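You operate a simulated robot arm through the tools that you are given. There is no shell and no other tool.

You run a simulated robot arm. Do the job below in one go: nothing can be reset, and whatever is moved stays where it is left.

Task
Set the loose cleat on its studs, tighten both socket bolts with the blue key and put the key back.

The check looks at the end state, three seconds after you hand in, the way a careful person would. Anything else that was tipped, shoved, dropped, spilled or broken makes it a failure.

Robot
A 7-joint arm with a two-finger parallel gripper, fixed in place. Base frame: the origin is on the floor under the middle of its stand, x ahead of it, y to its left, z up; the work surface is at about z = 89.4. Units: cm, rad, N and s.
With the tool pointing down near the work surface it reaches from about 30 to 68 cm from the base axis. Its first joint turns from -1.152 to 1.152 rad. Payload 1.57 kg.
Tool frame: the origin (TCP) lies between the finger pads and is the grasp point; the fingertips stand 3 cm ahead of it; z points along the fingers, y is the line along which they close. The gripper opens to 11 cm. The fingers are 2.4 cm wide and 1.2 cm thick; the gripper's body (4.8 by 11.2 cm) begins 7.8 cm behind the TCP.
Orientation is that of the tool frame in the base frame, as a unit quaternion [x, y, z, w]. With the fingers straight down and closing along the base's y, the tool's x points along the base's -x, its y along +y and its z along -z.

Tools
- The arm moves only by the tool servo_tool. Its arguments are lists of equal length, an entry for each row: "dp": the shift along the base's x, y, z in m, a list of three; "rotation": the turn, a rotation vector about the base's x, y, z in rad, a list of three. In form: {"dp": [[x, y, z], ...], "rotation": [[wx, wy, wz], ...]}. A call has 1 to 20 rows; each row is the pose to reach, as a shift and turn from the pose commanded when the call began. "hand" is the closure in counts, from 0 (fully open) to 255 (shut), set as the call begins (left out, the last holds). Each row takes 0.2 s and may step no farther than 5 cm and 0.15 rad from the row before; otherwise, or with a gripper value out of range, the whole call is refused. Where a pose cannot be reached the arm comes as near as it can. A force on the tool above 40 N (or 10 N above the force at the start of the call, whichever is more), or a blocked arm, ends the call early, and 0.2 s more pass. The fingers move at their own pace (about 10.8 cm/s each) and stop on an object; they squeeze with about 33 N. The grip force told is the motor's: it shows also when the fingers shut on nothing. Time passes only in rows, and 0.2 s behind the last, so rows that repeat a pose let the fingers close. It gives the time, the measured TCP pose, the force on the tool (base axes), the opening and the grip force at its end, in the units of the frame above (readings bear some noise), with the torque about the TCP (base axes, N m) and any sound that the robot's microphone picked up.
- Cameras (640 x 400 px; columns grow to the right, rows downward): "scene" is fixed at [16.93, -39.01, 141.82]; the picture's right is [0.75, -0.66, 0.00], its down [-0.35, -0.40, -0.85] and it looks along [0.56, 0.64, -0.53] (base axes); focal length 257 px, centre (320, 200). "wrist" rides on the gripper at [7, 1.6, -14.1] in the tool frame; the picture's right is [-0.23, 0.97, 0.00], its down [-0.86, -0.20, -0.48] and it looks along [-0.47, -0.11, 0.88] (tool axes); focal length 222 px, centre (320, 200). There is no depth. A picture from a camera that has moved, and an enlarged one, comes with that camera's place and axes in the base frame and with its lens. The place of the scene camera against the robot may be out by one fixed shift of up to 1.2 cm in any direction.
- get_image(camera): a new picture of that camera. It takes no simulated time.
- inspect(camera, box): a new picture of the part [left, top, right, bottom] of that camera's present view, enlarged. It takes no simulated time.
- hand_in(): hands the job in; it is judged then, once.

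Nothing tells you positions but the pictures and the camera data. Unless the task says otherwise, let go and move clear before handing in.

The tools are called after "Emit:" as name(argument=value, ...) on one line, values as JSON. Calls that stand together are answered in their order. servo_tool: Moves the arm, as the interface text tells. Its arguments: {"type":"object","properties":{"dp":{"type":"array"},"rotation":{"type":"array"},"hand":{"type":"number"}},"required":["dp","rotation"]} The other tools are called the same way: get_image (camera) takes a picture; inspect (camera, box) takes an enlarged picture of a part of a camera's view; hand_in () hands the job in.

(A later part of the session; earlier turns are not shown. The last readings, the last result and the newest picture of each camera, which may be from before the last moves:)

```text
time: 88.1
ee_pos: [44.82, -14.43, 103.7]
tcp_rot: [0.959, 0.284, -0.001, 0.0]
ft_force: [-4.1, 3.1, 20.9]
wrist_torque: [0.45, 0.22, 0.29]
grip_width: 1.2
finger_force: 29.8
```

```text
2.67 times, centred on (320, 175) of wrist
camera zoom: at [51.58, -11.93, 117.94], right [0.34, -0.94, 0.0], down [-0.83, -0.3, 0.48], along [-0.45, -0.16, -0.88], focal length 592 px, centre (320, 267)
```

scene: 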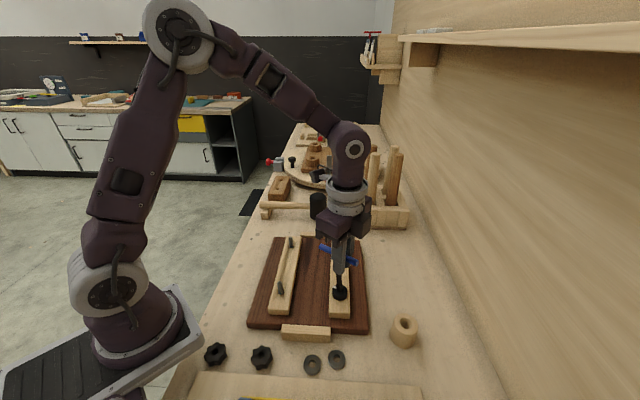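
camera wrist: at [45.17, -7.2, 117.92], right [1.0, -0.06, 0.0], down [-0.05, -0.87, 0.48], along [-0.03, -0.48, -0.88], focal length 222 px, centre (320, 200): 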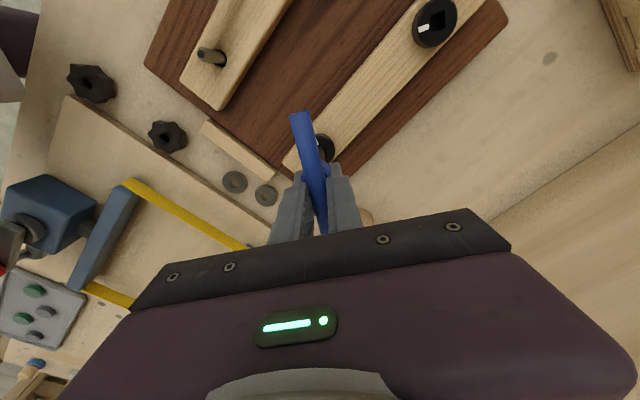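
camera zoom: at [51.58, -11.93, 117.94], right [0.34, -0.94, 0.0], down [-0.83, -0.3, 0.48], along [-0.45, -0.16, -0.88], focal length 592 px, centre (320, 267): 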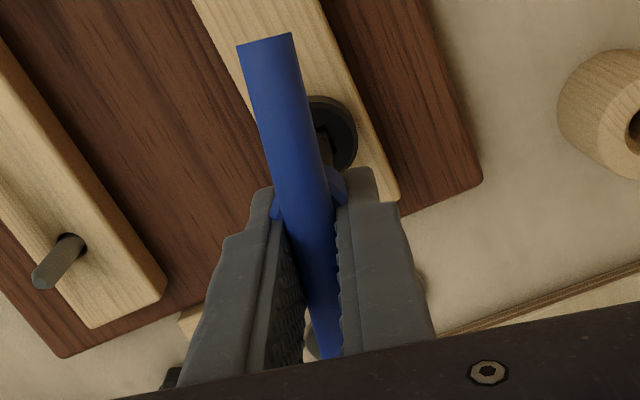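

A little torque is still stored and the key is pressing down, so I'll relax both and then lift slowly.

Emit:
servo_tool(dp=[[0, 0, 0.001], [0, 0, 0.0015], [0, 0, 0.0015]], rotation=[[0, 0, 0.03], [0, 0, 0.06], [0, 0, 0.06]])

Emit:
servo_tool(dp=[[0, 0, 0.003], [0, 0, 0.006], [0, 0, 0.01], [0, 0, 0.015], [0, 0, 0.02], [0, 0, 0.02]], rotation=[[0, 0, 0], [0, 0, 0], [0, 0, 0], [0, 0, 0], [0, 0, 0], [0, 0, 0]])

Emit:
inspect(camera="scene", box=[315, 235, 365, 305])

Emit:
inspect(camera="wrist", box=[260, 100, 380, 250])

```text
time: 88.9
ee_pos: [44.65, -14.41, 103.86]
tcp_rot: [0.95, 0.312, -0.001, -0.001]
ft_force: [5.0, 5.1, -4.3]
wrist_torque: [0.56, -0.56, 0.04]
grip_width: 1.21
finger_force: 28.7
```

```text
time: 90.3
ee_pos: [44.92, -14.48, 105.93]
tcp_rot: [0.95, 0.311, -0.001, 0.0]
ft_force: [-0.1, -0.2, -1.1]
wrist_torque: [0.02, -0.01, -0.03]
grip_width: 1.21
finger_force: 29.8
```

```text
5.71 times, centred on (340, 270) of scene
camera zoom: at [16.93, -39.01, 141.82], right [0.75, -0.66, 0.0], down [-0.35, -0.4, -0.85], along [0.56, 0.64, -0.53], focal length 1467 px, centre (206, -200)
```

zoom: 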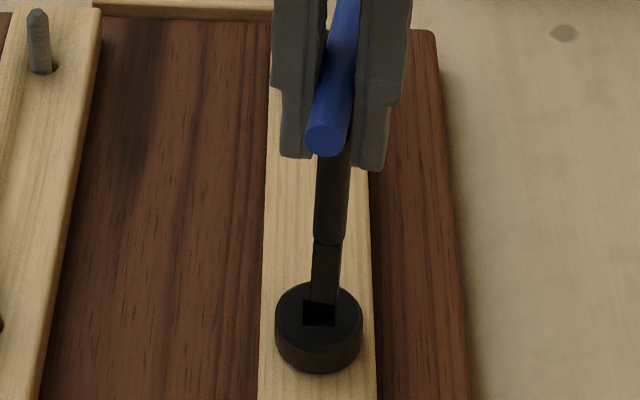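

```text
2.67 times, centred on (320, 175) of wrist
camera zoom: at [51.47, -11.57, 120.07], right [0.39, -0.92, 0.0], down [-0.81, -0.35, 0.48], along [-0.44, -0.19, -0.88], focal length 592 px, centre (320, 267)
```

zoom: 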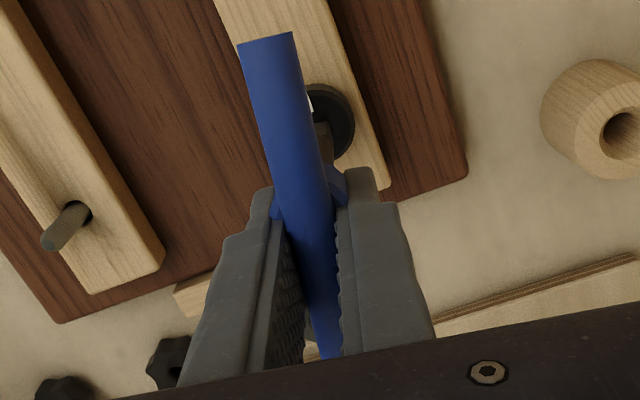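

The key is out of bolt 1. I'll raise it well clear and take a look at bolt 1's mark.

Emit:
servo_tool(dp=[[0, 0, 0.015], [0, 0, 0.03], [0, 0, 0.045], [0, 0, 0.06], [0, 0, 0.072], [0, 0, 0.072]], rotation=[[0, 0, 0], [0, 0, 0], [0, 0, 0], [0, 0, 0], [0, 0, 0], [0, 0, 0]])

Emit:
inspect(camera="scene", box=[315, 225, 365, 305])

Emit:
get_image(camera="wrist")

```text
time: 91.7
ee_pos: [44.81, -14.2, 113.16]
tcp_rot: [0.95, 0.311, -0.001, -0.001]
ft_force: [0.7, 0.5, -0.8]
wrist_torque: [-0.01, -0.02, 0.02]
grip_width: 1.21
finger_force: 29.0
```

```text
5.00 times, centred on (340, 265) of scene
camera zoom: at [16.93, -39.01, 141.82], right [0.75, -0.66, 0.0], down [-0.35, -0.4, -0.85], along [0.56, 0.64, -0.53], focal length 1284 px, centre (220, -125)
```

zoom: 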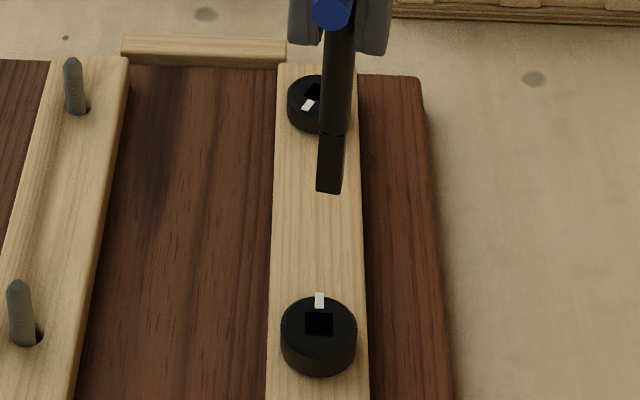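

```text
taken
camera wrist: at [51.42, -11.49, 127.37], right [0.39, -0.92, 0.0], down [-0.81, -0.35, 0.48], along [-0.44, -0.19, -0.88], focal length 222 px, centre (320, 200)
```

wrist: 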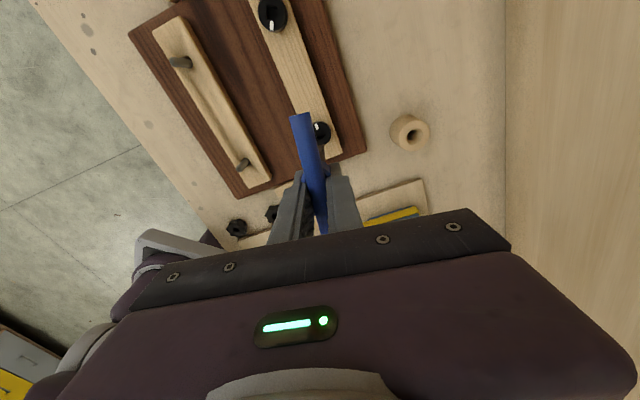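

Bolt 1's mark now points along the cleat (about 150° turned), and it stayed there. Next I'll unwind the wrist in the air while carrying the key towards bolt 2.

Emit:
servo_tool(dp=[[0.002, 0.004, 0], [0.005, 0.009, 0], [0.008, 0.015, 0], [0.012, 0.021, 0], [0.015, 0.028, 0], [0.019, 0.035, 0], [0.023, 0.042, 0], [0.027, 0.049, 0], [0.031, 0.056, 0], [0.035, 0.063, 0], [0.039, 0.07, 0], [0.043, 0.077, 0], [0.047, 0.084, 0], [0.051, 0.09, 0], [0.055, 0.097, 0], [0.058, 0.104, 0]], rotation=[[0, 0, 0.1], [0, 0, 0.24], [0, 0, 0.38], [0, 0, 0.52], [0, 0, 0.66], [0, 0, 0.8], [0, 0, 0.94], [0, 0, 1.08], [0, 0, 1.22], [0, 0, 1.36], [0, 0, 1.5], [0, 0, 1.64], [0, 0, 1.78], [0, 0, 1.92], [0, 0, 2.06], [0, 0, 2.2]])

Emit:
servo_tool(dp=[[0.003, 0.005, 0], [0.006, 0.01, 0], [0.009, 0.016, 0], [0.012, 0.022, 0], [0.015, 0.028, 0], [0.018, 0.034, 0], [0.021, 0.04, 0], [0.024, 0.046, 0], [0.027, 0.051, 0], [0.03, 0.056, 0], [0.033, 0.061, 0], [0.036, 0.066, 0], [0.038, 0.07, 0], [0.039, 0.072, 0], [0.039, 0.073, 0], [0.039, 0.073, 0], [0.039, 0.073, 0], [0.039, 0.073, 0]], rotation=[[0, 0, 0.14], [0, 0, 0.28], [0, 0, 0.42], [0, 0, 0.56], [0, 0, 0.7], [0, 0, 0.84], [0, 0, 0.98], [0, 0, 1.12], [0, 0, 1.26], [0, 0, 1.4], [0, 0, 1.54], [0, 0, 1.68], [0, 0, 1.82], [0, 0, 1.96], [0, 0, 2.08], [0, 0, 2.16], [0, 0, 2.213], [0, 0, 2.213]])

Emit:
get_image(camera="wrist")

Emit:
get_image(camera="scene")

```text
time: 95.1
ee_pos: [50.4, -4.02, 113.17]
tcp_rot: [0.154, 0.988, -0.003, 0.0]
ft_force: [-0.3, -0.1, -0.3]
wrist_torque: [0.0, 0.01, 0.01]
grip_width: 1.19
finger_force: 29.5
```

```text
time: 98.9
ee_pos: [54.25, 3.14, 113.06]
tcp_rot: [0.815, -0.579, 0.0, -0.001]
ft_force: [0.2, -0.4, -0.6]
wrist_torque: [0.01, 0.02, -0.03]
grip_width: 1.22
finger_force: 29.0
```

```text
taken
camera wrist: at [55.08, -3.96, 127.3], right [-0.99, -0.11, 0.0], down [-0.09, 0.87, 0.48], along [-0.05, 0.48, -0.88], focal length 222 px, centre (320, 200)
```

wrist: 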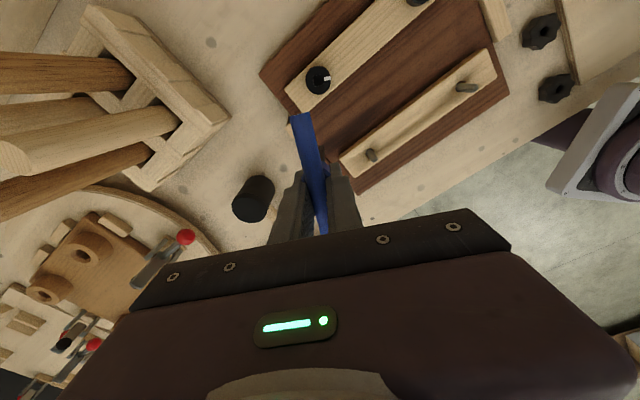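

```text
taken
```

scene: 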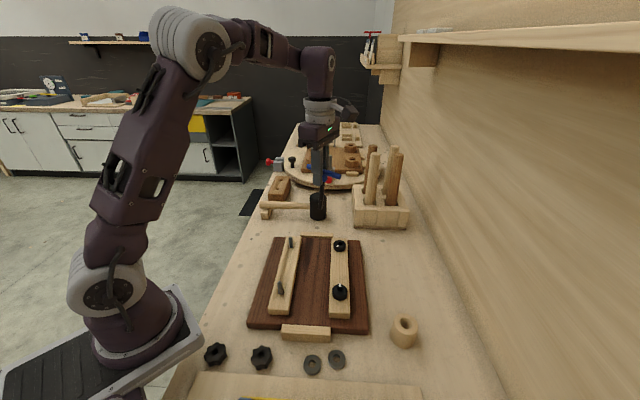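

The camera is now straight over bolt 2, with the key clear of the line of sight. I'll zoom in to get its centre and angle.

Emit:
inspect(camera="wrist", box=[295, 55, 345, 105])

Emit:
inspect(camera="wrist", box=[260, 60, 380, 240])

Emit:
inspect(camera="scene", box=[290, 130, 350, 220])

```text
8.00 times, centred on (320, 80) of wrist
camera zoom: at [55.08, -3.96, 127.3], right [-0.99, -0.11, 0.0], down [-0.09, 0.87, 0.48], along [-0.05, 0.48, -0.88], focal length 1777 px, centre (320, 1160)
```

zoom: 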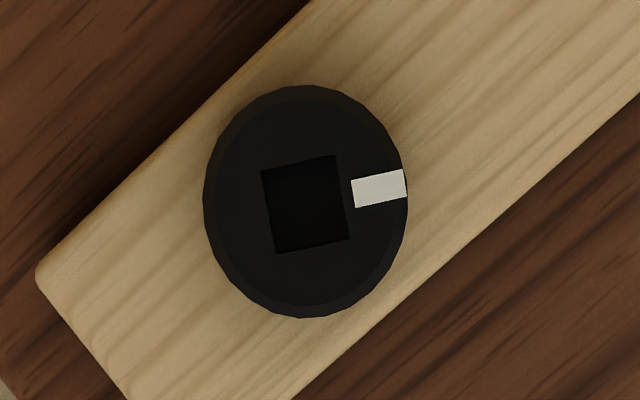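

```text
2.22 times, centred on (320, 150) of wrist
camera zoom: at [55.08, -3.96, 127.3], right [-0.99, -0.11, 0.0], down [-0.09, 0.87, 0.48], along [-0.05, 0.48, -0.88], focal length 494 px, centre (320, 311)
```

zoom: 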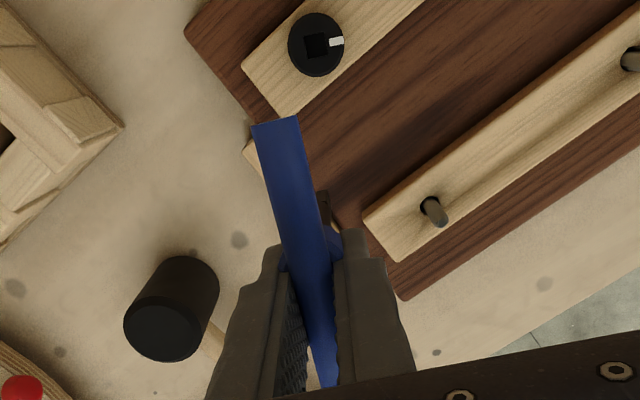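

```text
4.44 times, centred on (320, 175) of scene
camera zoom: at [16.93, -39.01, 141.82], right [0.75, -0.66, 0.0], down [-0.35, -0.4, -0.85], along [0.56, 0.64, -0.53], focal length 1141 px, centre (320, 311)
```

zoom: 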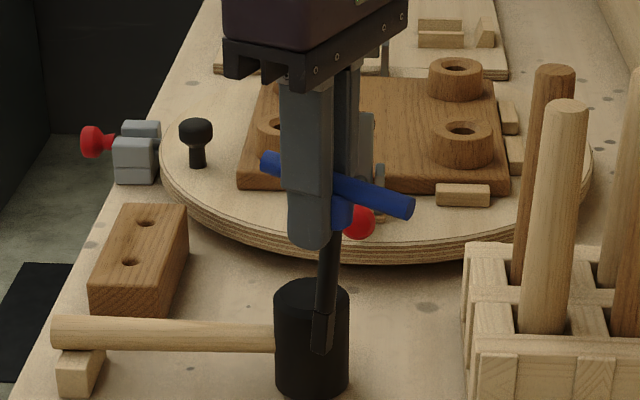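

Bolt 2's socket is at (55.30, -3.75), turned about 16°. In the scene view the key seems tilted in the crosswise grip, so I'll look at that closely.

Emit:
inspect(camera="wrist", box=[285, 105, 345, 235])

Emit:
inspect(camera="scene", box=[300, 155, 345, 215])

```text
3.08 times, centred on (315, 170) of wrist
camera zoom: at [55.08, -3.96, 127.3], right [-0.99, -0.11, 0.0], down [-0.09, 0.87, 0.48], along [-0.05, 0.48, -0.88], focal length 684 px, centre (335, 292)
```

zoom: 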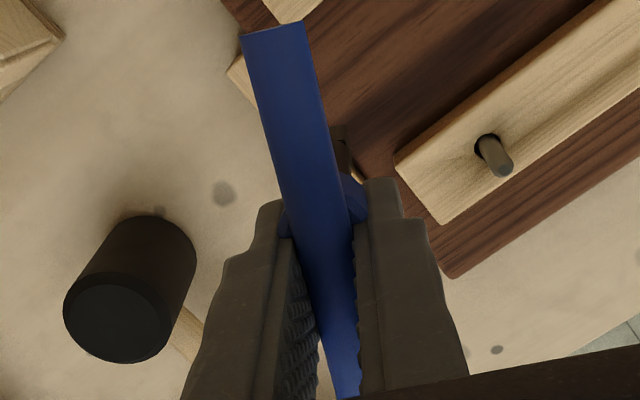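

```text
6.67 times, centred on (322, 185) of scene
camera zoom: at [16.93, -39.01, 141.82], right [0.75, -0.66, 0.0], down [-0.35, -0.4, -0.85], along [0.56, 0.64, -0.53], focal length 1711 px, centre (303, 300)
```

zoom: 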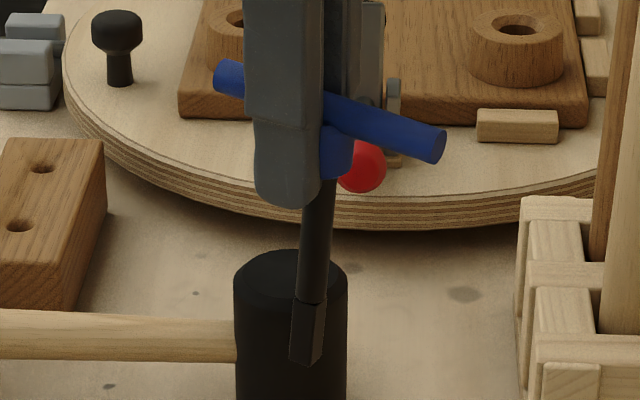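

The key is tilted about 6° in this grip, but its tip still sits almost under the tool centre, and that fits the socket clearance. I'll move over bolt 2, turning -0.05 rad to match the socket, and look before lowering.

Emit:
servo_tool(dp=[[0.001, -0.008, 0], [0.003, -0.022, 0], [0.005, -0.038, 0], [0.007, -0.053, 0], [0.0085, -0.064, 0], [0.009, -0.0696, 0], [0.009, -0.0696, 0], [0.009, -0.0696, 0]], rotation=[[0, 0, -0.01], [0, 0, -0.02], [0, 0, -0.03], [0, 0, -0.04], [0, 0, -0.05], [0, 0, -0.05], [0, 0, -0.05], [0, 0, -0.05]])

Emit:
servo_tool(dp=[[0, 0, -0.01], [0, 0, -0.02], [0, 0, -0.03], [0, 0, -0.04], [0, 0, -0.05], [0, 0, -0.06], [0, 0, -0.06], [0, 0, -0.06]], rotation=[[0, 0, 0], [0, 0, 0], [0, 0, 0], [0, 0, 0], [0, 0, 0], [0, 0, 0], [0, 0, 0], [0, 0, 0]])

Emit:
inspect(camera="wrist", box=[285, 105, 345, 175])

Emit:
inspect(camera="scene", box=[320, 205, 365, 265])

```text
time: 100.7
ee_pos: [55.33, -3.88, 113.02]
tcp_rot: [0.8, -0.6, 0.0, -0.002]
ft_force: [-0.1, 0.2, -1.9]
wrist_torque: [0.03, 0.01, 0.02]
grip_width: 1.18
finger_force: 29.3
```

```text
time: 102.5
ee_pos: [55.23, -3.83, 107.03]
tcp_rot: [0.8, -0.6, 0.0, -0.002]
ft_force: [-0.7, -0.3, -1.7]
wrist_torque: [-0.02, -0.02, 0.01]
grip_width: 1.17
finger_force: 29.1
```

```text
5.71 times, centred on (315, 140) of wrist
camera zoom: at [55.62, -10.91, 121.17], right [-1.0, -0.05, 0.0], down [-0.05, 0.88, 0.48], along [-0.02, 0.48, -0.88], focal length 1269 px, centre (349, 543)
```

zoom: 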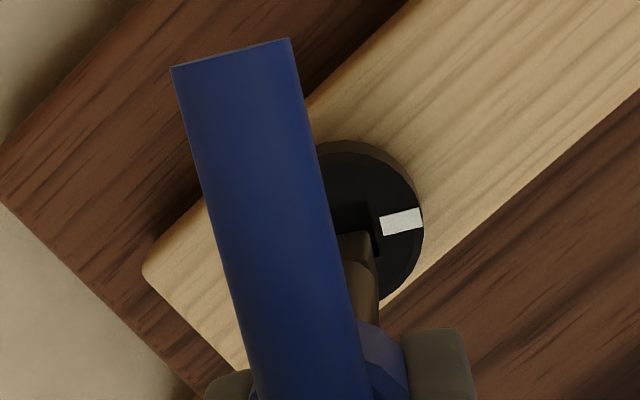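

```text
6.67 times, centred on (342, 235) of scene
camera zoom: at [16.93, -39.01, 141.82], right [0.75, -0.66, 0.0], down [-0.35, -0.4, -0.85], along [0.56, 0.64, -0.53], focal length 1711 px, centre (170, -33)
```

zoom: 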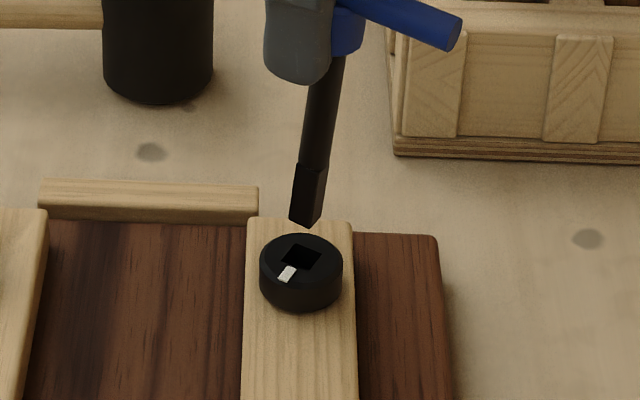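

The tip is about half a millimetre from being centred over bolt 2's socket. I'll nudge (-0.05, +0.06) cm and lower by 1.5 cm.

Emit:
servo_tool(dp=[[-0.0005, 0.0006, 0], [-0.0005, 0.0006, -0.004], [-0.0005, 0.0006, -0.008], [-0.0005, 0.0006, -0.012], [-0.0005, 0.0006, -0.015], [-0.0005, 0.0006, -0.015]], rotation=[[0, 0, 0], [0, 0, 0], [0, 0, 0], [0, 0, 0], [0, 0, 0], [0, 0, 0]])

Emit:
inspect(camera="wrist", box=[300, 115, 350, 175])

Emit:
inspect(camera="scene", box=[325, 220, 360, 260])

```text
time: 103.9
ee_pos: [55.3, -3.73, 105.73]
tcp_rot: [0.801, -0.599, -0.001, -0.001]
ft_force: [0.2, 0.5, -1.5]
wrist_torque: [0.03, -0.05, -0.01]
grip_width: 1.24
finger_force: 29.3
```

```text
6.67 times, centred on (325, 145) of wrist
camera zoom: at [55.7, -10.79, 119.86], right [-1.0, -0.05, 0.0], down [-0.05, 0.88, 0.48], along [-0.02, 0.48, -0.88], focal length 1481 px, centre (287, 567)
```

zoom: 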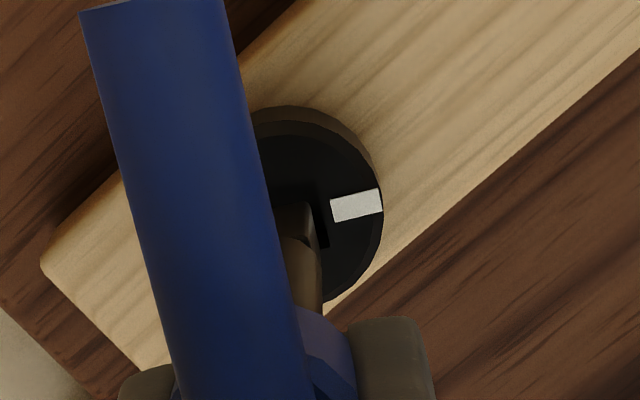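

```text
10.00 times, centred on (342, 240) of scene
camera zoom: at [16.93, -39.01, 141.82], right [0.75, -0.66, 0.0], down [-0.35, -0.4, -0.85], along [0.56, 0.64, -0.53], focal length 2567 px, centre (95, -200)
```

zoom: 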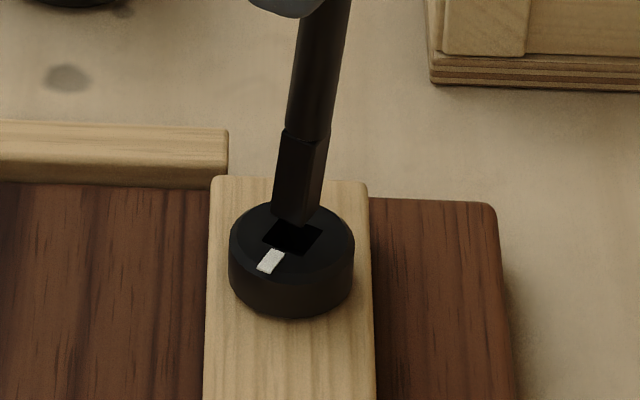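

Both views agree that the tip is over the socket within about half a millimetre. I'll lower gently into it.

Emit:
servo_tool(dp=[[0, -0.0003, -0.003], [0, -0.0003, -0.006], [0, -0.0003, -0.009], [0, -0.0003, -0.012], [0, -0.0003, -0.012]], rotation=[[0, 0, 0], [0, 0, 0], [0, 0, 0], [0, 0, 0], [0, 0, 0]])

Emit:
inspect(camera="wrist", box=[300, 115, 350, 175])

Emit:
inspect(camera="scene", box=[325, 220, 360, 260])

```text
time: 105.1
ee_pos: [55.17, -3.66, 104.53]
tcp_rot: [0.8, -0.6, 0.0, -0.001]
ft_force: [0.4, 0.0, -0.2]
wrist_torque: [0.0, 0.03, 0.03]
grip_width: 1.22
finger_force: 28.7
```

```text
6.67 times, centred on (325, 145) of wrist
camera zoom: at [55.65, -10.75, 118.65], right [-1.0, -0.05, 0.0], down [-0.05, 0.88, 0.48], along [-0.03, 0.48, -0.88], focal length 1481 px, centre (287, 567)
```

zoom: 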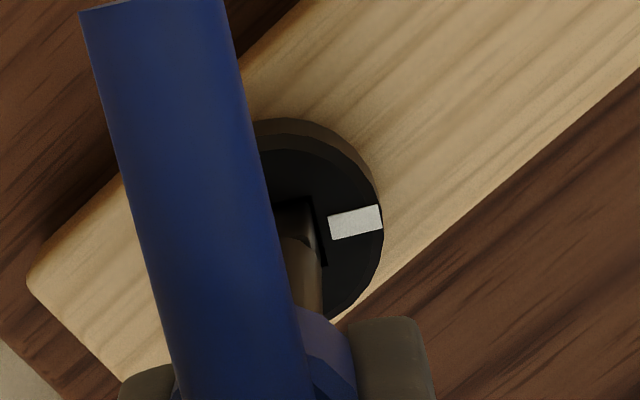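

```text
10.00 times, centred on (342, 240) of scene
camera zoom: at [16.93, -39.01, 141.82], right [0.75, -0.66, 0.0], down [-0.35, -0.4, -0.85], along [0.56, 0.64, -0.53], focal length 2567 px, centre (95, -200)
```

zoom: 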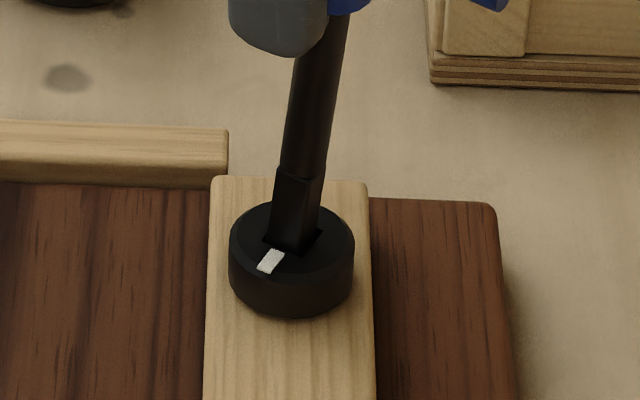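

It's entering the socket without any force. I'll lower further until it bottoms.

Emit:
servo_tool(dp=[[0, 0, -0.002], [0, 0, -0.004], [0, 0, -0.006], [0, 0, -0.006]], rotation=[[0, 0, 0], [0, 0, 0], [0, 0, 0], [0, 0, 0]])

Emit:
inspect(camera="scene", box=[325, 220, 360, 260])

```text
time: 106.1
ee_pos: [55.23, -3.76, 103.9]
tcp_rot: [0.8, -0.6, 0.0, -0.001]
ft_force: [-0.1, -0.1, -0.4]
wrist_torque: [0.13, -0.02, -0.01]
grip_width: 1.24
finger_force: 29.1
```

```text
10.00 times, centred on (342, 240) of scene
camera zoom: at [16.93, -39.0, 141.83], right [0.75, -0.66, 0.0], down [-0.35, -0.4, -0.85], along [0.56, 0.64, -0.53], focal length 2567 px, centre (95, -200)
```

zoom: 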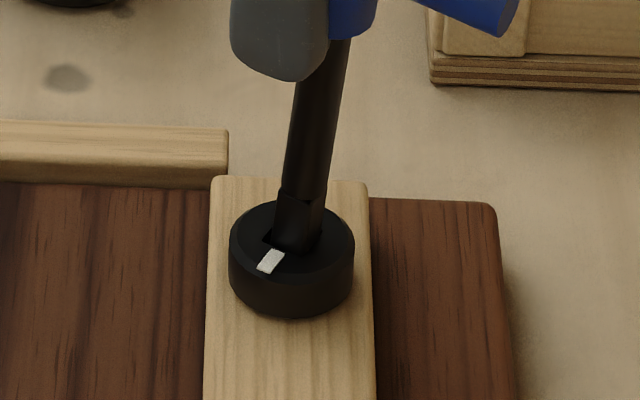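

Seated about 1 cm deep. I'll lower another 2 mm, then start turning clockwise while watching torque and grip.

Emit:
servo_tool(dp=[[0, 0, -0.001], [0, 0, -0.002], [0, 0, -0.002]], rotation=[[0, 0, 0], [0, 0, 0], [0, 0, 0]])

Emit:
servo_tool(dp=[[0, 0, 0], [0, 0, 0], [0, 0, 0], [0, 0, 0], [0, 0, 0]], rotation=[[0, 0, -0.08], [0, 0, -0.16], [0, 0, -0.24], [0, 0, -0.32], [0, 0, -0.32]])

Emit:
inspect(camera="wrist", box=[300, 115, 350, 175])

Emit:
inspect(camera="scene", box=[325, 220, 360, 260])

```text
time: 106.9
ee_pos: [55.33, -3.61, 103.72]
tcp_rot: [0.8, -0.6, 0.001, -0.003]
ft_force: [-3.3, 3.0, 19.8]
wrist_torque: [0.28, 0.28, 0.01]
grip_width: 1.22
finger_force: 29.2
```

```text
time: 108.1
ee_pos: [55.35, -3.78, 103.56]
tcp_rot: [-0.694, 0.72, -0.001, 0.002]
ft_force: [2.1, 1.5, 19.3]
wrist_torque: [-0.07, -0.17, 0.0]
grip_width: 1.2
finger_force: 29.7
```

```text
6.67 times, centred on (325, 145) of wrist
camera zoom: at [53.32, -10.59, 117.83], right [-0.96, 0.26, 0.0], down [0.23, 0.85, 0.48], along [0.13, 0.46, -0.88], focal length 1481 px, centre (287, 567)
```

zoom: 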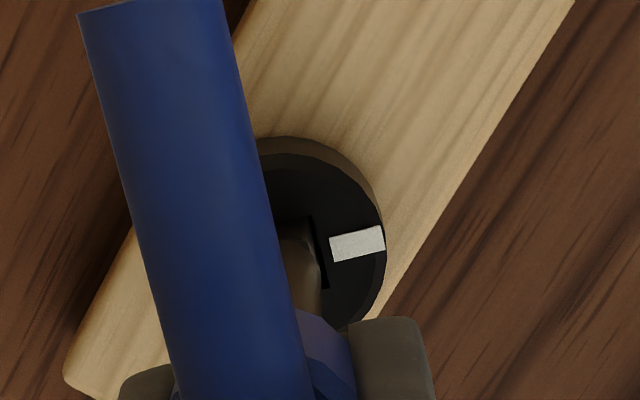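

```text
10.00 times, centred on (342, 240) of scene
camera zoom: at [16.9, -39.0, 141.83], right [0.75, -0.66, 0.0], down [-0.35, -0.4, -0.85], along [0.56, 0.64, -0.53], focal length 2567 px, centre (95, -200)
```

zoom: 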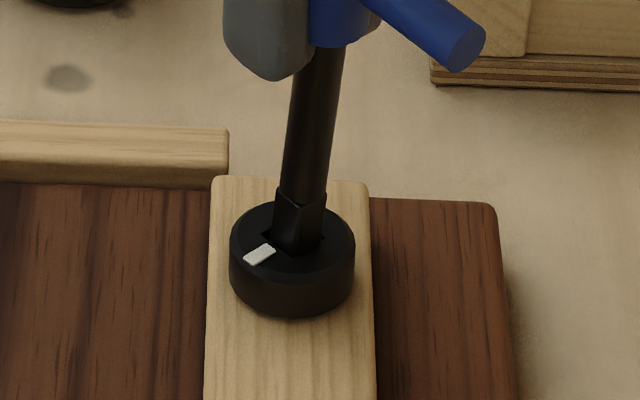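

Bolt 2 turns with the key. I'll ease the downward push by 1.5 mm and keep turning.

Emit:
servo_tool(dp=[[0, 0, 0.001], [0, 0, 0.0015], [0, 0, 0.0015], [0, 0, 0.0015], [0, 0, 0.0015], [0, 0, 0.0015], [0, 0, 0.0015]], rotation=[[0, 0, -0.08], [0, 0, -0.18], [0, 0, -0.28], [0, 0, -0.38], [0, 0, -0.48], [0, 0, -0.56], [0, 0, -0.56]])

Emit:
inspect(camera="wrist", box=[300, 115, 350, 175])

Emit:
inspect(camera="scene", box=[325, 220, 360, 260])

```text
time: 109.7
ee_pos: [55.23, -3.62, 103.72]
tcp_rot: [-0.468, 0.884, 0.0, 0.003]
ft_force: [3.4, 4.5, -2.2]
wrist_torque: [0.44, -0.28, 0.01]
grip_width: 1.17
finger_force: 29.2
```

```text
6.67 times, centred on (325, 145) of wrist
camera zoom: at [49.98, -8.47, 117.92], right [-0.68, 0.74, 0.0], down [0.64, 0.59, 0.48], along [0.35, 0.33, -0.88], focal length 1481 px, centre (287, 567)
```

zoom: 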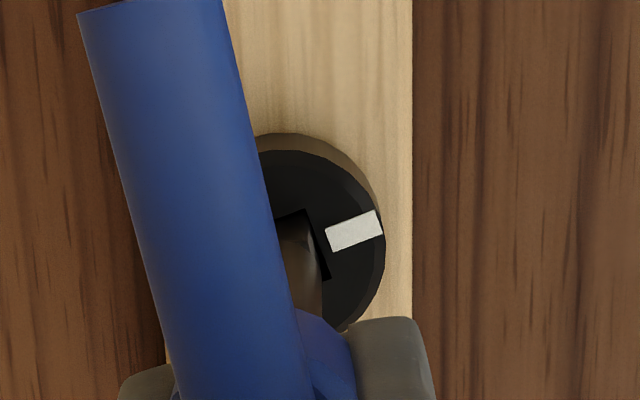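

```text
10.00 times, centred on (342, 240) of scene
camera zoom: at [16.94, -39.0, 141.83], right [0.75, -0.66, 0.0], down [-0.35, -0.4, -0.85], along [0.56, 0.64, -0.53], focal length 2567 px, centre (95, -200)
```

zoom: 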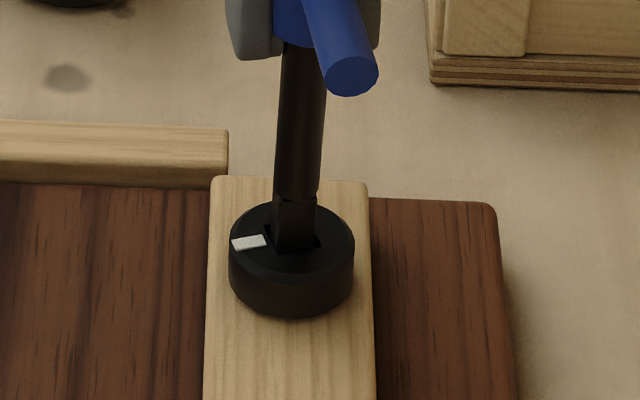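

Turning well, with low torque. Continuing clockwise.

Emit:
servo_tool(dp=[[0.0002, 0.0003, 0], [0.0003, 0.0004, 0], [0.0003, 0.0004, 0], [0.0003, 0.0004, 0], [0.0003, 0.0004, 0], [0.0003, 0.0004, 0], [0.0003, 0.0004, 0]], rotation=[[0, 0, -0.1], [0, 0, -0.2], [0, 0, -0.3], [0, 0, -0.4], [0, 0, -0.5], [0, 0, -0.6], [0, 0, -0.6]])

Emit:
inspect(camera="wrist", box=[300, 115, 350, 175])

Emit:
inspect(camera="scene", box=[325, 220, 360, 260])

```text
time: 111.3
ee_pos: [55.19, -3.62, 103.83]
tcp_rot: [-0.185, 0.983, -0.001, 0.001]
ft_force: [-0.2, -1.3, -1.3]
wrist_torque: [-0.12, -0.13, 0.05]
grip_width: 1.17
finger_force: 29.9
```

```text
6.67 times, centred on (325, 145) of wrist
camera zoom: at [48.2, -4.58, 117.97], right [-0.14, 0.99, 0.0], down [0.87, 0.13, 0.48], along [0.48, 0.07, -0.88], focal length 1481 px, centre (287, 567)
```

zoom: 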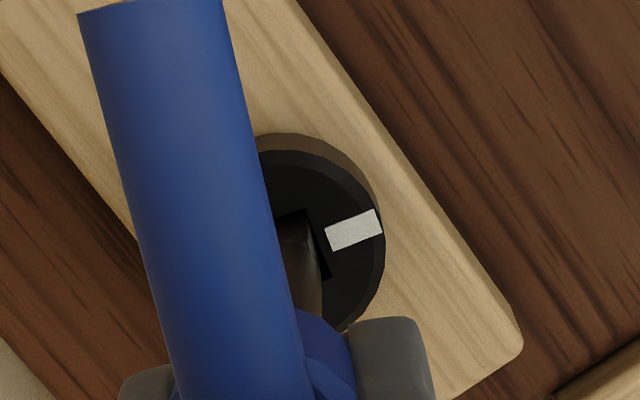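

```text
10.00 times, centred on (342, 240) of scene
camera zoom: at [16.93, -39.01, 141.82], right [0.75, -0.66, 0.0], down [-0.35, -0.4, -0.85], along [0.56, 0.64, -0.53], focal length 2567 px, centre (95, -200)
```

zoom: 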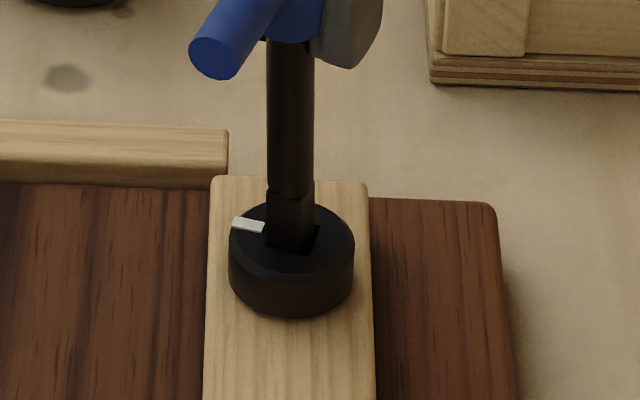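

Bolt 2 keeps following (about 75° turned). Continuing.

Emit:
servo_tool(dp=[[0, 0, 0], [0, 0, 0], [0, 0, 0], [0, 0, 0], [0, 0, 0], [0, 0, 0], [0, 0, 0]], rotation=[[0, 0, -0.1], [0, 0, -0.2], [0, 0, -0.3], [0, 0, -0.4], [0, 0, -0.5], [0, 0, -0.6], [0, 0, -0.6]])

Emit:
inspect(camera="wrist", box=[300, 115, 350, 175])

Emit:
inspect(camera="scene", box=[325, 220, 360, 260])

```text
time: 112.9
ee_pos: [55.45, -3.61, 103.88]
tcp_rot: [0.113, 0.994, -0.001, 0.002]
ft_force: [8.8, -1.3, -1.4]
wrist_torque: [-0.16, -0.79, 0.07]
grip_width: 1.18
finger_force: 29.4
```

```text
6.67 times, centred on (325, 145) of wrist
camera zoom: at [48.85, -0.41, 117.99], right [0.44, 0.9, 0.0], down [0.79, -0.39, 0.48], along [0.43, -0.21, -0.88], focal length 1481 px, centre (287, 567)
```

zoom: 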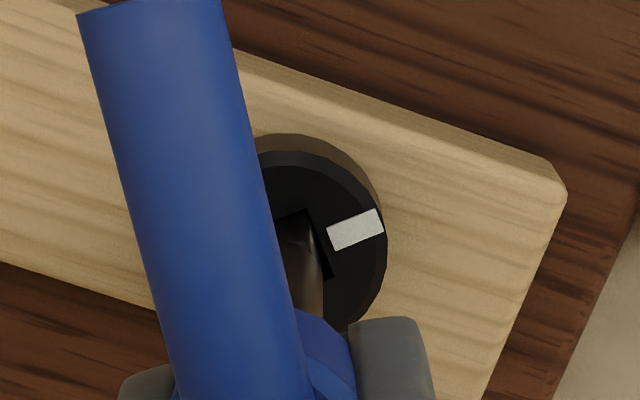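

```text
10.00 times, centred on (342, 240) of scene
camera zoom: at [16.95, -39.01, 141.82], right [0.75, -0.66, 0.0], down [-0.35, -0.4, -0.85], along [0.56, 0.64, -0.53], focal length 2567 px, centre (95, -200)
```

zoom: 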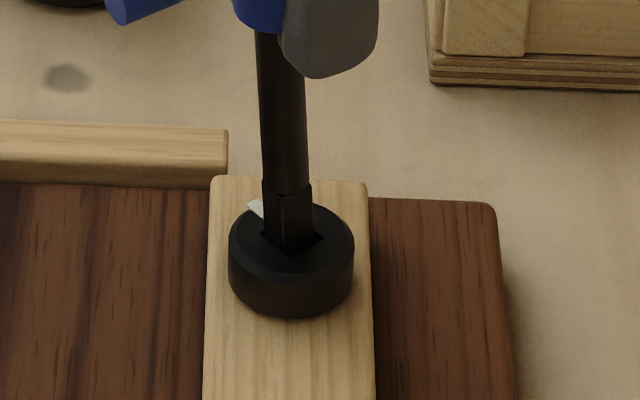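

About 110° turned. I'll relieve the 9 N side force with +0.06 cm in x and continue in smaller portions.

Emit:
servo_tool(dp=[[0.0004, 0, 0], [0.0006, 0, 0], [0.0006, 0, 0], [0.0006, 0, 0], [0.0006, 0, 0], [0.0006, 0, 0]], rotation=[[0, 0, -0.08], [0, 0, -0.18], [0, 0, -0.28], [0, 0, -0.38], [0, 0, -0.46], [0, 0, -0.46]])

Emit:
inspect(camera="wrist", box=[300, 115, 350, 175])

```text
time: 114.3
ee_pos: [55.4, -3.62, 103.83]
tcp_rot: [0.336, 0.942, -0.001, 0.001]
ft_force: [0.1, -2.4, 9.3]
wrist_torque: [-0.24, 0.14, 0.09]
grip_width: 1.22
finger_force: 28.7
```

```text
6.67 times, centred on (325, 145) of wrist
camera zoom: at [51.0, 2.17, 117.96], right [0.79, 0.61, 0.0], down [0.53, -0.7, 0.48], along [0.29, -0.38, -0.88], focal length 1481 px, centre (287, 567)
```

zoom: 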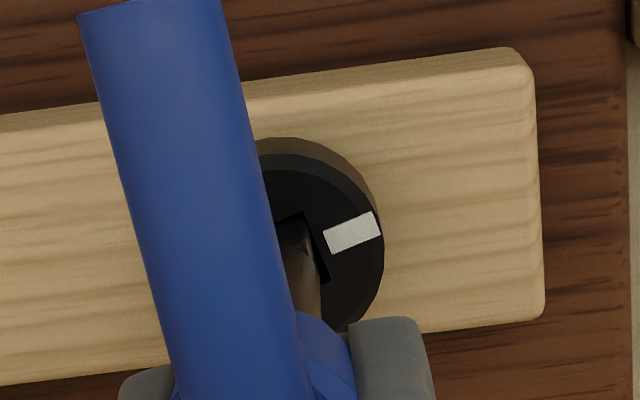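

The torque is starting to creep up (0.09 N·m). I'll go on in small steps towards the stop.

Emit:
servo_tool(dp=[[0, 0, 0.0005], [0, 0, 0.0005], [0, 0, 0.0005], [0, 0, 0.0005], [0, 0, 0.0005]], rotation=[[0, 0, -0.05], [0, 0, -0.1], [0, 0, -0.15], [0, 0, -0.2], [0, 0, -0.2]])

Emit:
servo_tool(dp=[[0, 0, 0], [0, 0, 0], [0, 0, 0]], rotation=[[0, 0, -0.04], [0, 0, -0.08], [0, 0, -0.08]])

Emit:
inspect(camera="wrist", box=[300, 115, 350, 175])

```text
time: 115.5
ee_pos: [55.26, -3.6, 103.78]
tcp_rot: [0.428, 0.904, -0.001, 0.001]
ft_force: [4.0, -8.5, -1.3]
wrist_torque: [-0.76, -0.32, 0.08]
grip_width: 1.18
finger_force: 29.0
```

```text
time: 116.3
ee_pos: [55.32, -3.56, 103.74]
tcp_rot: [0.465, 0.885, -0.001, 0.0]
ft_force: [2.4, -4.9, -3.0]
wrist_torque: [-0.41, -0.21, 0.13]
grip_width: 1.23
finger_force: 29.5
```

```text
6.67 times, centred on (325, 145) of wrist
camera zoom: at [52.71, 3.16, 117.98], right [0.93, 0.37, 0.0], down [0.32, -0.82, 0.48], along [0.17, -0.45, -0.88], focal length 1481 px, centre (287, 567)
```

zoom: 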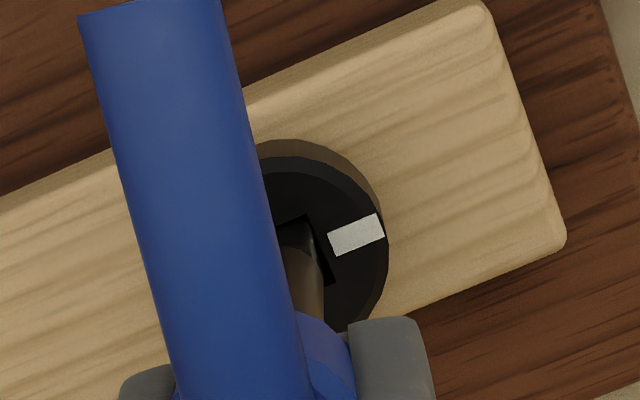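

Torque 0.13 N·m and the mark is nearly along the cleat. More small steps.

Emit:
servo_tool(dp=[[0, -0.0003, 0], [0, -0.0003, 0], [0, -0.0003, 0]], rotation=[[0, 0, -0.04], [0, 0, -0.08], [0, 0, -0.08]])

Emit:
servo_tool(dp=[[0, 0, 0], [0, 0, 0], [0, 0, 0]], rotation=[[0, 0, -0.04], [0, 0, -0.08], [0, 0, -0.08]])

Emit:
inspect(camera="wrist", box=[300, 115, 350, 175])

```text
time: 117.1
ee_pos: [55.28, -3.61, 103.87]
tcp_rot: [0.499, 0.866, 0.0, 0.001]
ft_force: [-0.4, -1.2, 3.3]
wrist_torque: [0.12, 0.26, 0.44]
grip_width: 1.23
finger_force: 29.4
```

```text
time: 117.9
ee_pos: [55.19, -3.79, 103.73]
tcp_rot: [0.534, 0.846, -0.001, 0.0]
ft_force: [-2.4, 2.4, 9.2]
wrist_torque: [0.65, 0.49, 0.75]
grip_width: 1.32
finger_force: 30.1
```

```text
6.67 times, centred on (325, 145) of wrist
camera zoom: at [53.79, 3.38, 117.97], right [0.98, 0.21, 0.0], down [0.19, -0.86, 0.48], along [0.1, -0.47, -0.88], focal length 1481 px, centre (287, 567)
```

zoom: 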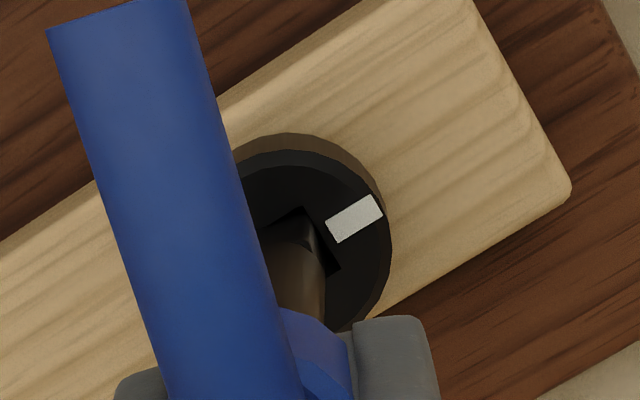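

Bolt 2 has reached its stop too: 0.75 N·m with the grip just beginning to yield, mark at about 40°. I'll unload the twist and lift the key out.

Emit:
servo_tool(dp=[[0, 0, 0], [0, 0, 0], [0, 0, 0], [0, 0, 0]], rotation=[[0, 0, 0.05], [0, 0, 0.1], [0, 0, 0.14], [0, 0, 0.14]])

Emit:
servo_tool(dp=[[0, 0, 0.0005], [0, 0, 0.001], [0, 0, 0.001]], rotation=[[0, 0, 0.03], [0, 0, 0.06], [0, 0, 0.06]])

Emit:
inspect(camera="wrist", box=[300, 115, 350, 175])

```text
time: 118.9
ee_pos: [55.29, -3.75, 103.78]
tcp_rot: [0.473, 0.881, -0.002, 0.001]
ft_force: [5.2, -1.4, -8.8]
wrist_torque: [-0.19, -0.39, 0.13]
grip_width: 1.21
finger_force: 29.2
```

```text
time: 119.7
ee_pos: [55.36, -3.58, 103.97]
tcp_rot: [0.446, 0.895, 0.0, 0.0]
ft_force: [2.9, -2.2, -1.2]
wrist_torque: [-0.22, -0.27, 0.02]
grip_width: 1.19
finger_force: 29.4
```

```text
6.67 times, centred on (325, 145) of wrist
camera zoom: at [52.42, 2.93, 118.17], right [0.91, 0.4, 0.0], down [0.36, -0.8, 0.48], along [0.19, -0.44, -0.88], focal length 1481 px, centre (287, 567)
```

zoom: 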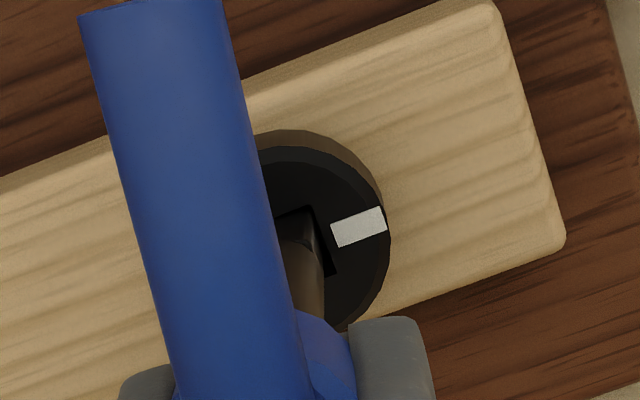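

The mark stays at about 44°, the same final angle as bolt 1. Lifting the key straight out now.

Emit:
servo_tool(dp=[[0, 0, 0.003], [0, 0, 0.006], [0, 0, 0.01], [0, 0, 0.015], [0, 0, 0.02], [0, 0, 0.03], [0, 0, 0.045], [0, 0, 0.06], [0, 0, 0.075], [0, 0, 0.09], [0, 0, 0.1], [0, 0, 0.1]], rotation=[[0, 0, 0], [0, 0, 0], [0, 0, 0], [0, 0, 0], [0, 0, 0], [0, 0, 0], [0, 0, 0], [0, 0, 0], [0, 0, 0], [0, 0, 0], [0, 0, 0], [0, 0, 0]])

Emit:
inspect(camera="scene", box=[300, 190, 380, 310])

Emit:
get_image(camera="wrist")

```text
time: 122.3
ee_pos: [55.37, -3.69, 114.04]
tcp_rot: [0.446, 0.895, -0.001, 0.001]
ft_force: [-0.4, -0.3, -1.0]
wrist_torque: [0.04, -0.02, 0.01]
grip_width: 1.2
finger_force: 29.4
```

```text
3.33 times, centred on (340, 250) of scene
camera zoom: at [16.93, -39.01, 141.82], right [0.75, -0.66, 0.0], down [-0.35, -0.4, -0.85], along [0.56, 0.64, -0.53], focal length 856 px, centre (253, 33)
```

zoom: 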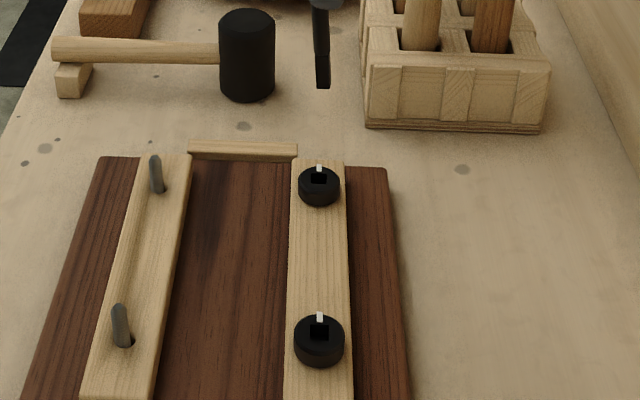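

```text
taken
camera wrist: at [52.46, 2.99, 128.12], right [0.91, 0.4, 0.0], down [0.35, -0.8, 0.48], along [0.19, -0.44, -0.88], focal length 222 px, centre (320, 200)
```

wrist: 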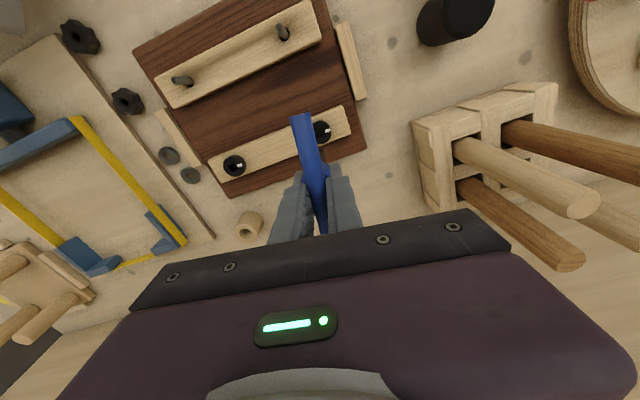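

Both bolts' marks now point the same way along the cleat. Now I'll bring the key back over its holder, turning the wrist to 45° so the bar points as it did originally.

Emit:
servo_tool(dp=[[-0.002, -0.008, 0], [-0.006, -0.026, 0], [-0.011, -0.046, 0], [-0.016, -0.066, 0], [-0.02, -0.086, 0], [-0.025, -0.106, 0], [-0.03, -0.126, 0], [-0.034, -0.146, 0], [-0.039, -0.166, 0], [-0.044, -0.186, 0], [-0.048, -0.206, 0], [-0.053, -0.226, 0], [-0.055, -0.237, 0], [-0.056, -0.24, 0], [-0.056, -0.24, 0], [-0.056, -0.24, 0]], rotation=[[0, 0, 0.06], [0, 0, 0.18], [0, 0, 0.31], [0, 0, 0.44], [0, 0, 0.57], [0, 0, 0.7], [0, 0, 0.83], [0, 0, 0.96], [0, 0, 1.09], [0, 0, 1.22], [0, 0, 1.35], [0, 0, 1.48], [0, 0, 1.6], [0, 0, 1.68], [0, 0, 1.71], [0, 0, 1.71]])

Emit:
get_image(camera="wrist")

Emit:
get_image(camera="scene")

```text
time: 125.7
ee_pos: [49.66, -27.62, 113.79]
tcp_rot: [-0.382, 0.924, -0.001, 0.001]
ft_force: [-0.2, -0.2, -0.6]
wrist_torque: [-0.03, 0.02, 0.01]
grip_width: 1.23
finger_force: 29.2
```

```text
taken
camera wrist: at [43.6, -31.35, 127.98], right [-0.53, 0.85, 0.0], down [0.74, 0.46, 0.48], along [0.41, 0.25, -0.88], focal length 222 px, centre (320, 200)
```

wrist: 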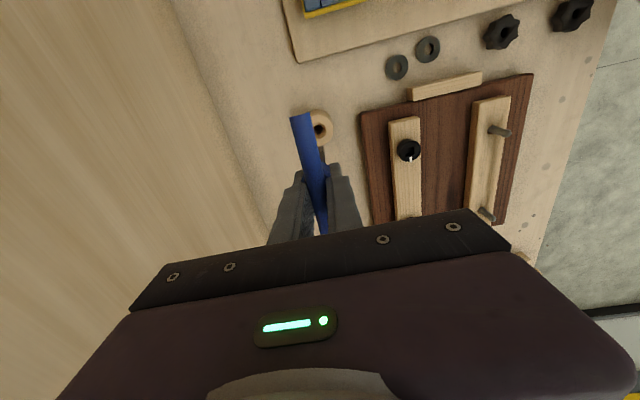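

```text
taken
```

scene: 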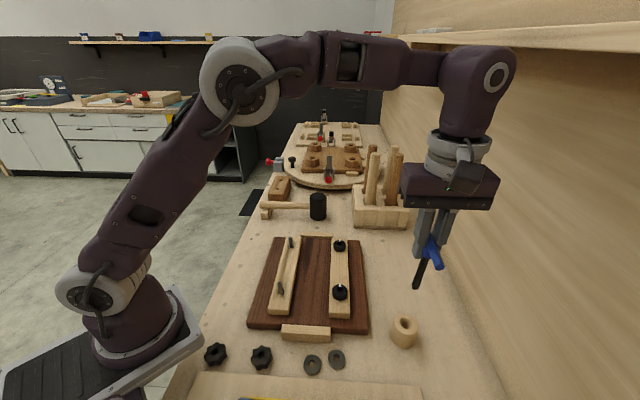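

Emit:
inspect(camera="scene", box=[385, 225, 455, 355])

Emit:
inspect(camera="wrist", box=[280, 100, 350, 180])

```text
3.08 times, centred on (420, 290) of scene
camera zoom: at [16.93, -39.01, 141.82], right [0.75, -0.66, 0.0], down [-0.35, -0.4, -0.85], along [0.56, 0.64, -0.53], focal length 790 px, centre (12, -77)
```

zoom: 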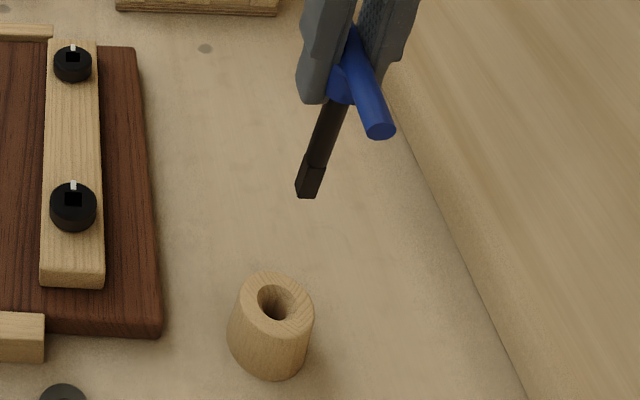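

```text
5.00 times, centred on (315, 140) of wrist
camera zoom: at [43.6, -31.35, 127.98], right [-0.53, 0.85, 0.0], down [0.74, 0.46, 0.48], along [0.41, 0.25, -0.88], focal length 1111 px, centre (345, 500)
```

zoom: 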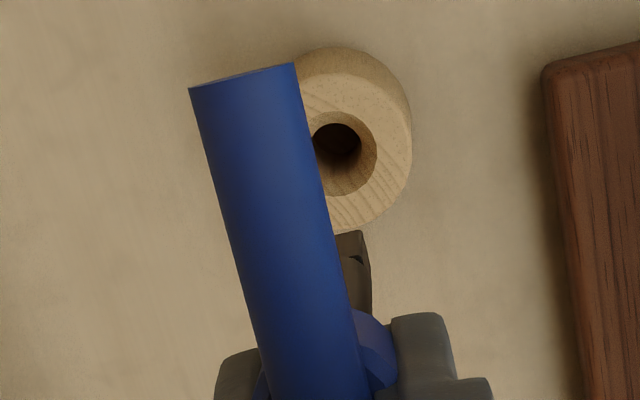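

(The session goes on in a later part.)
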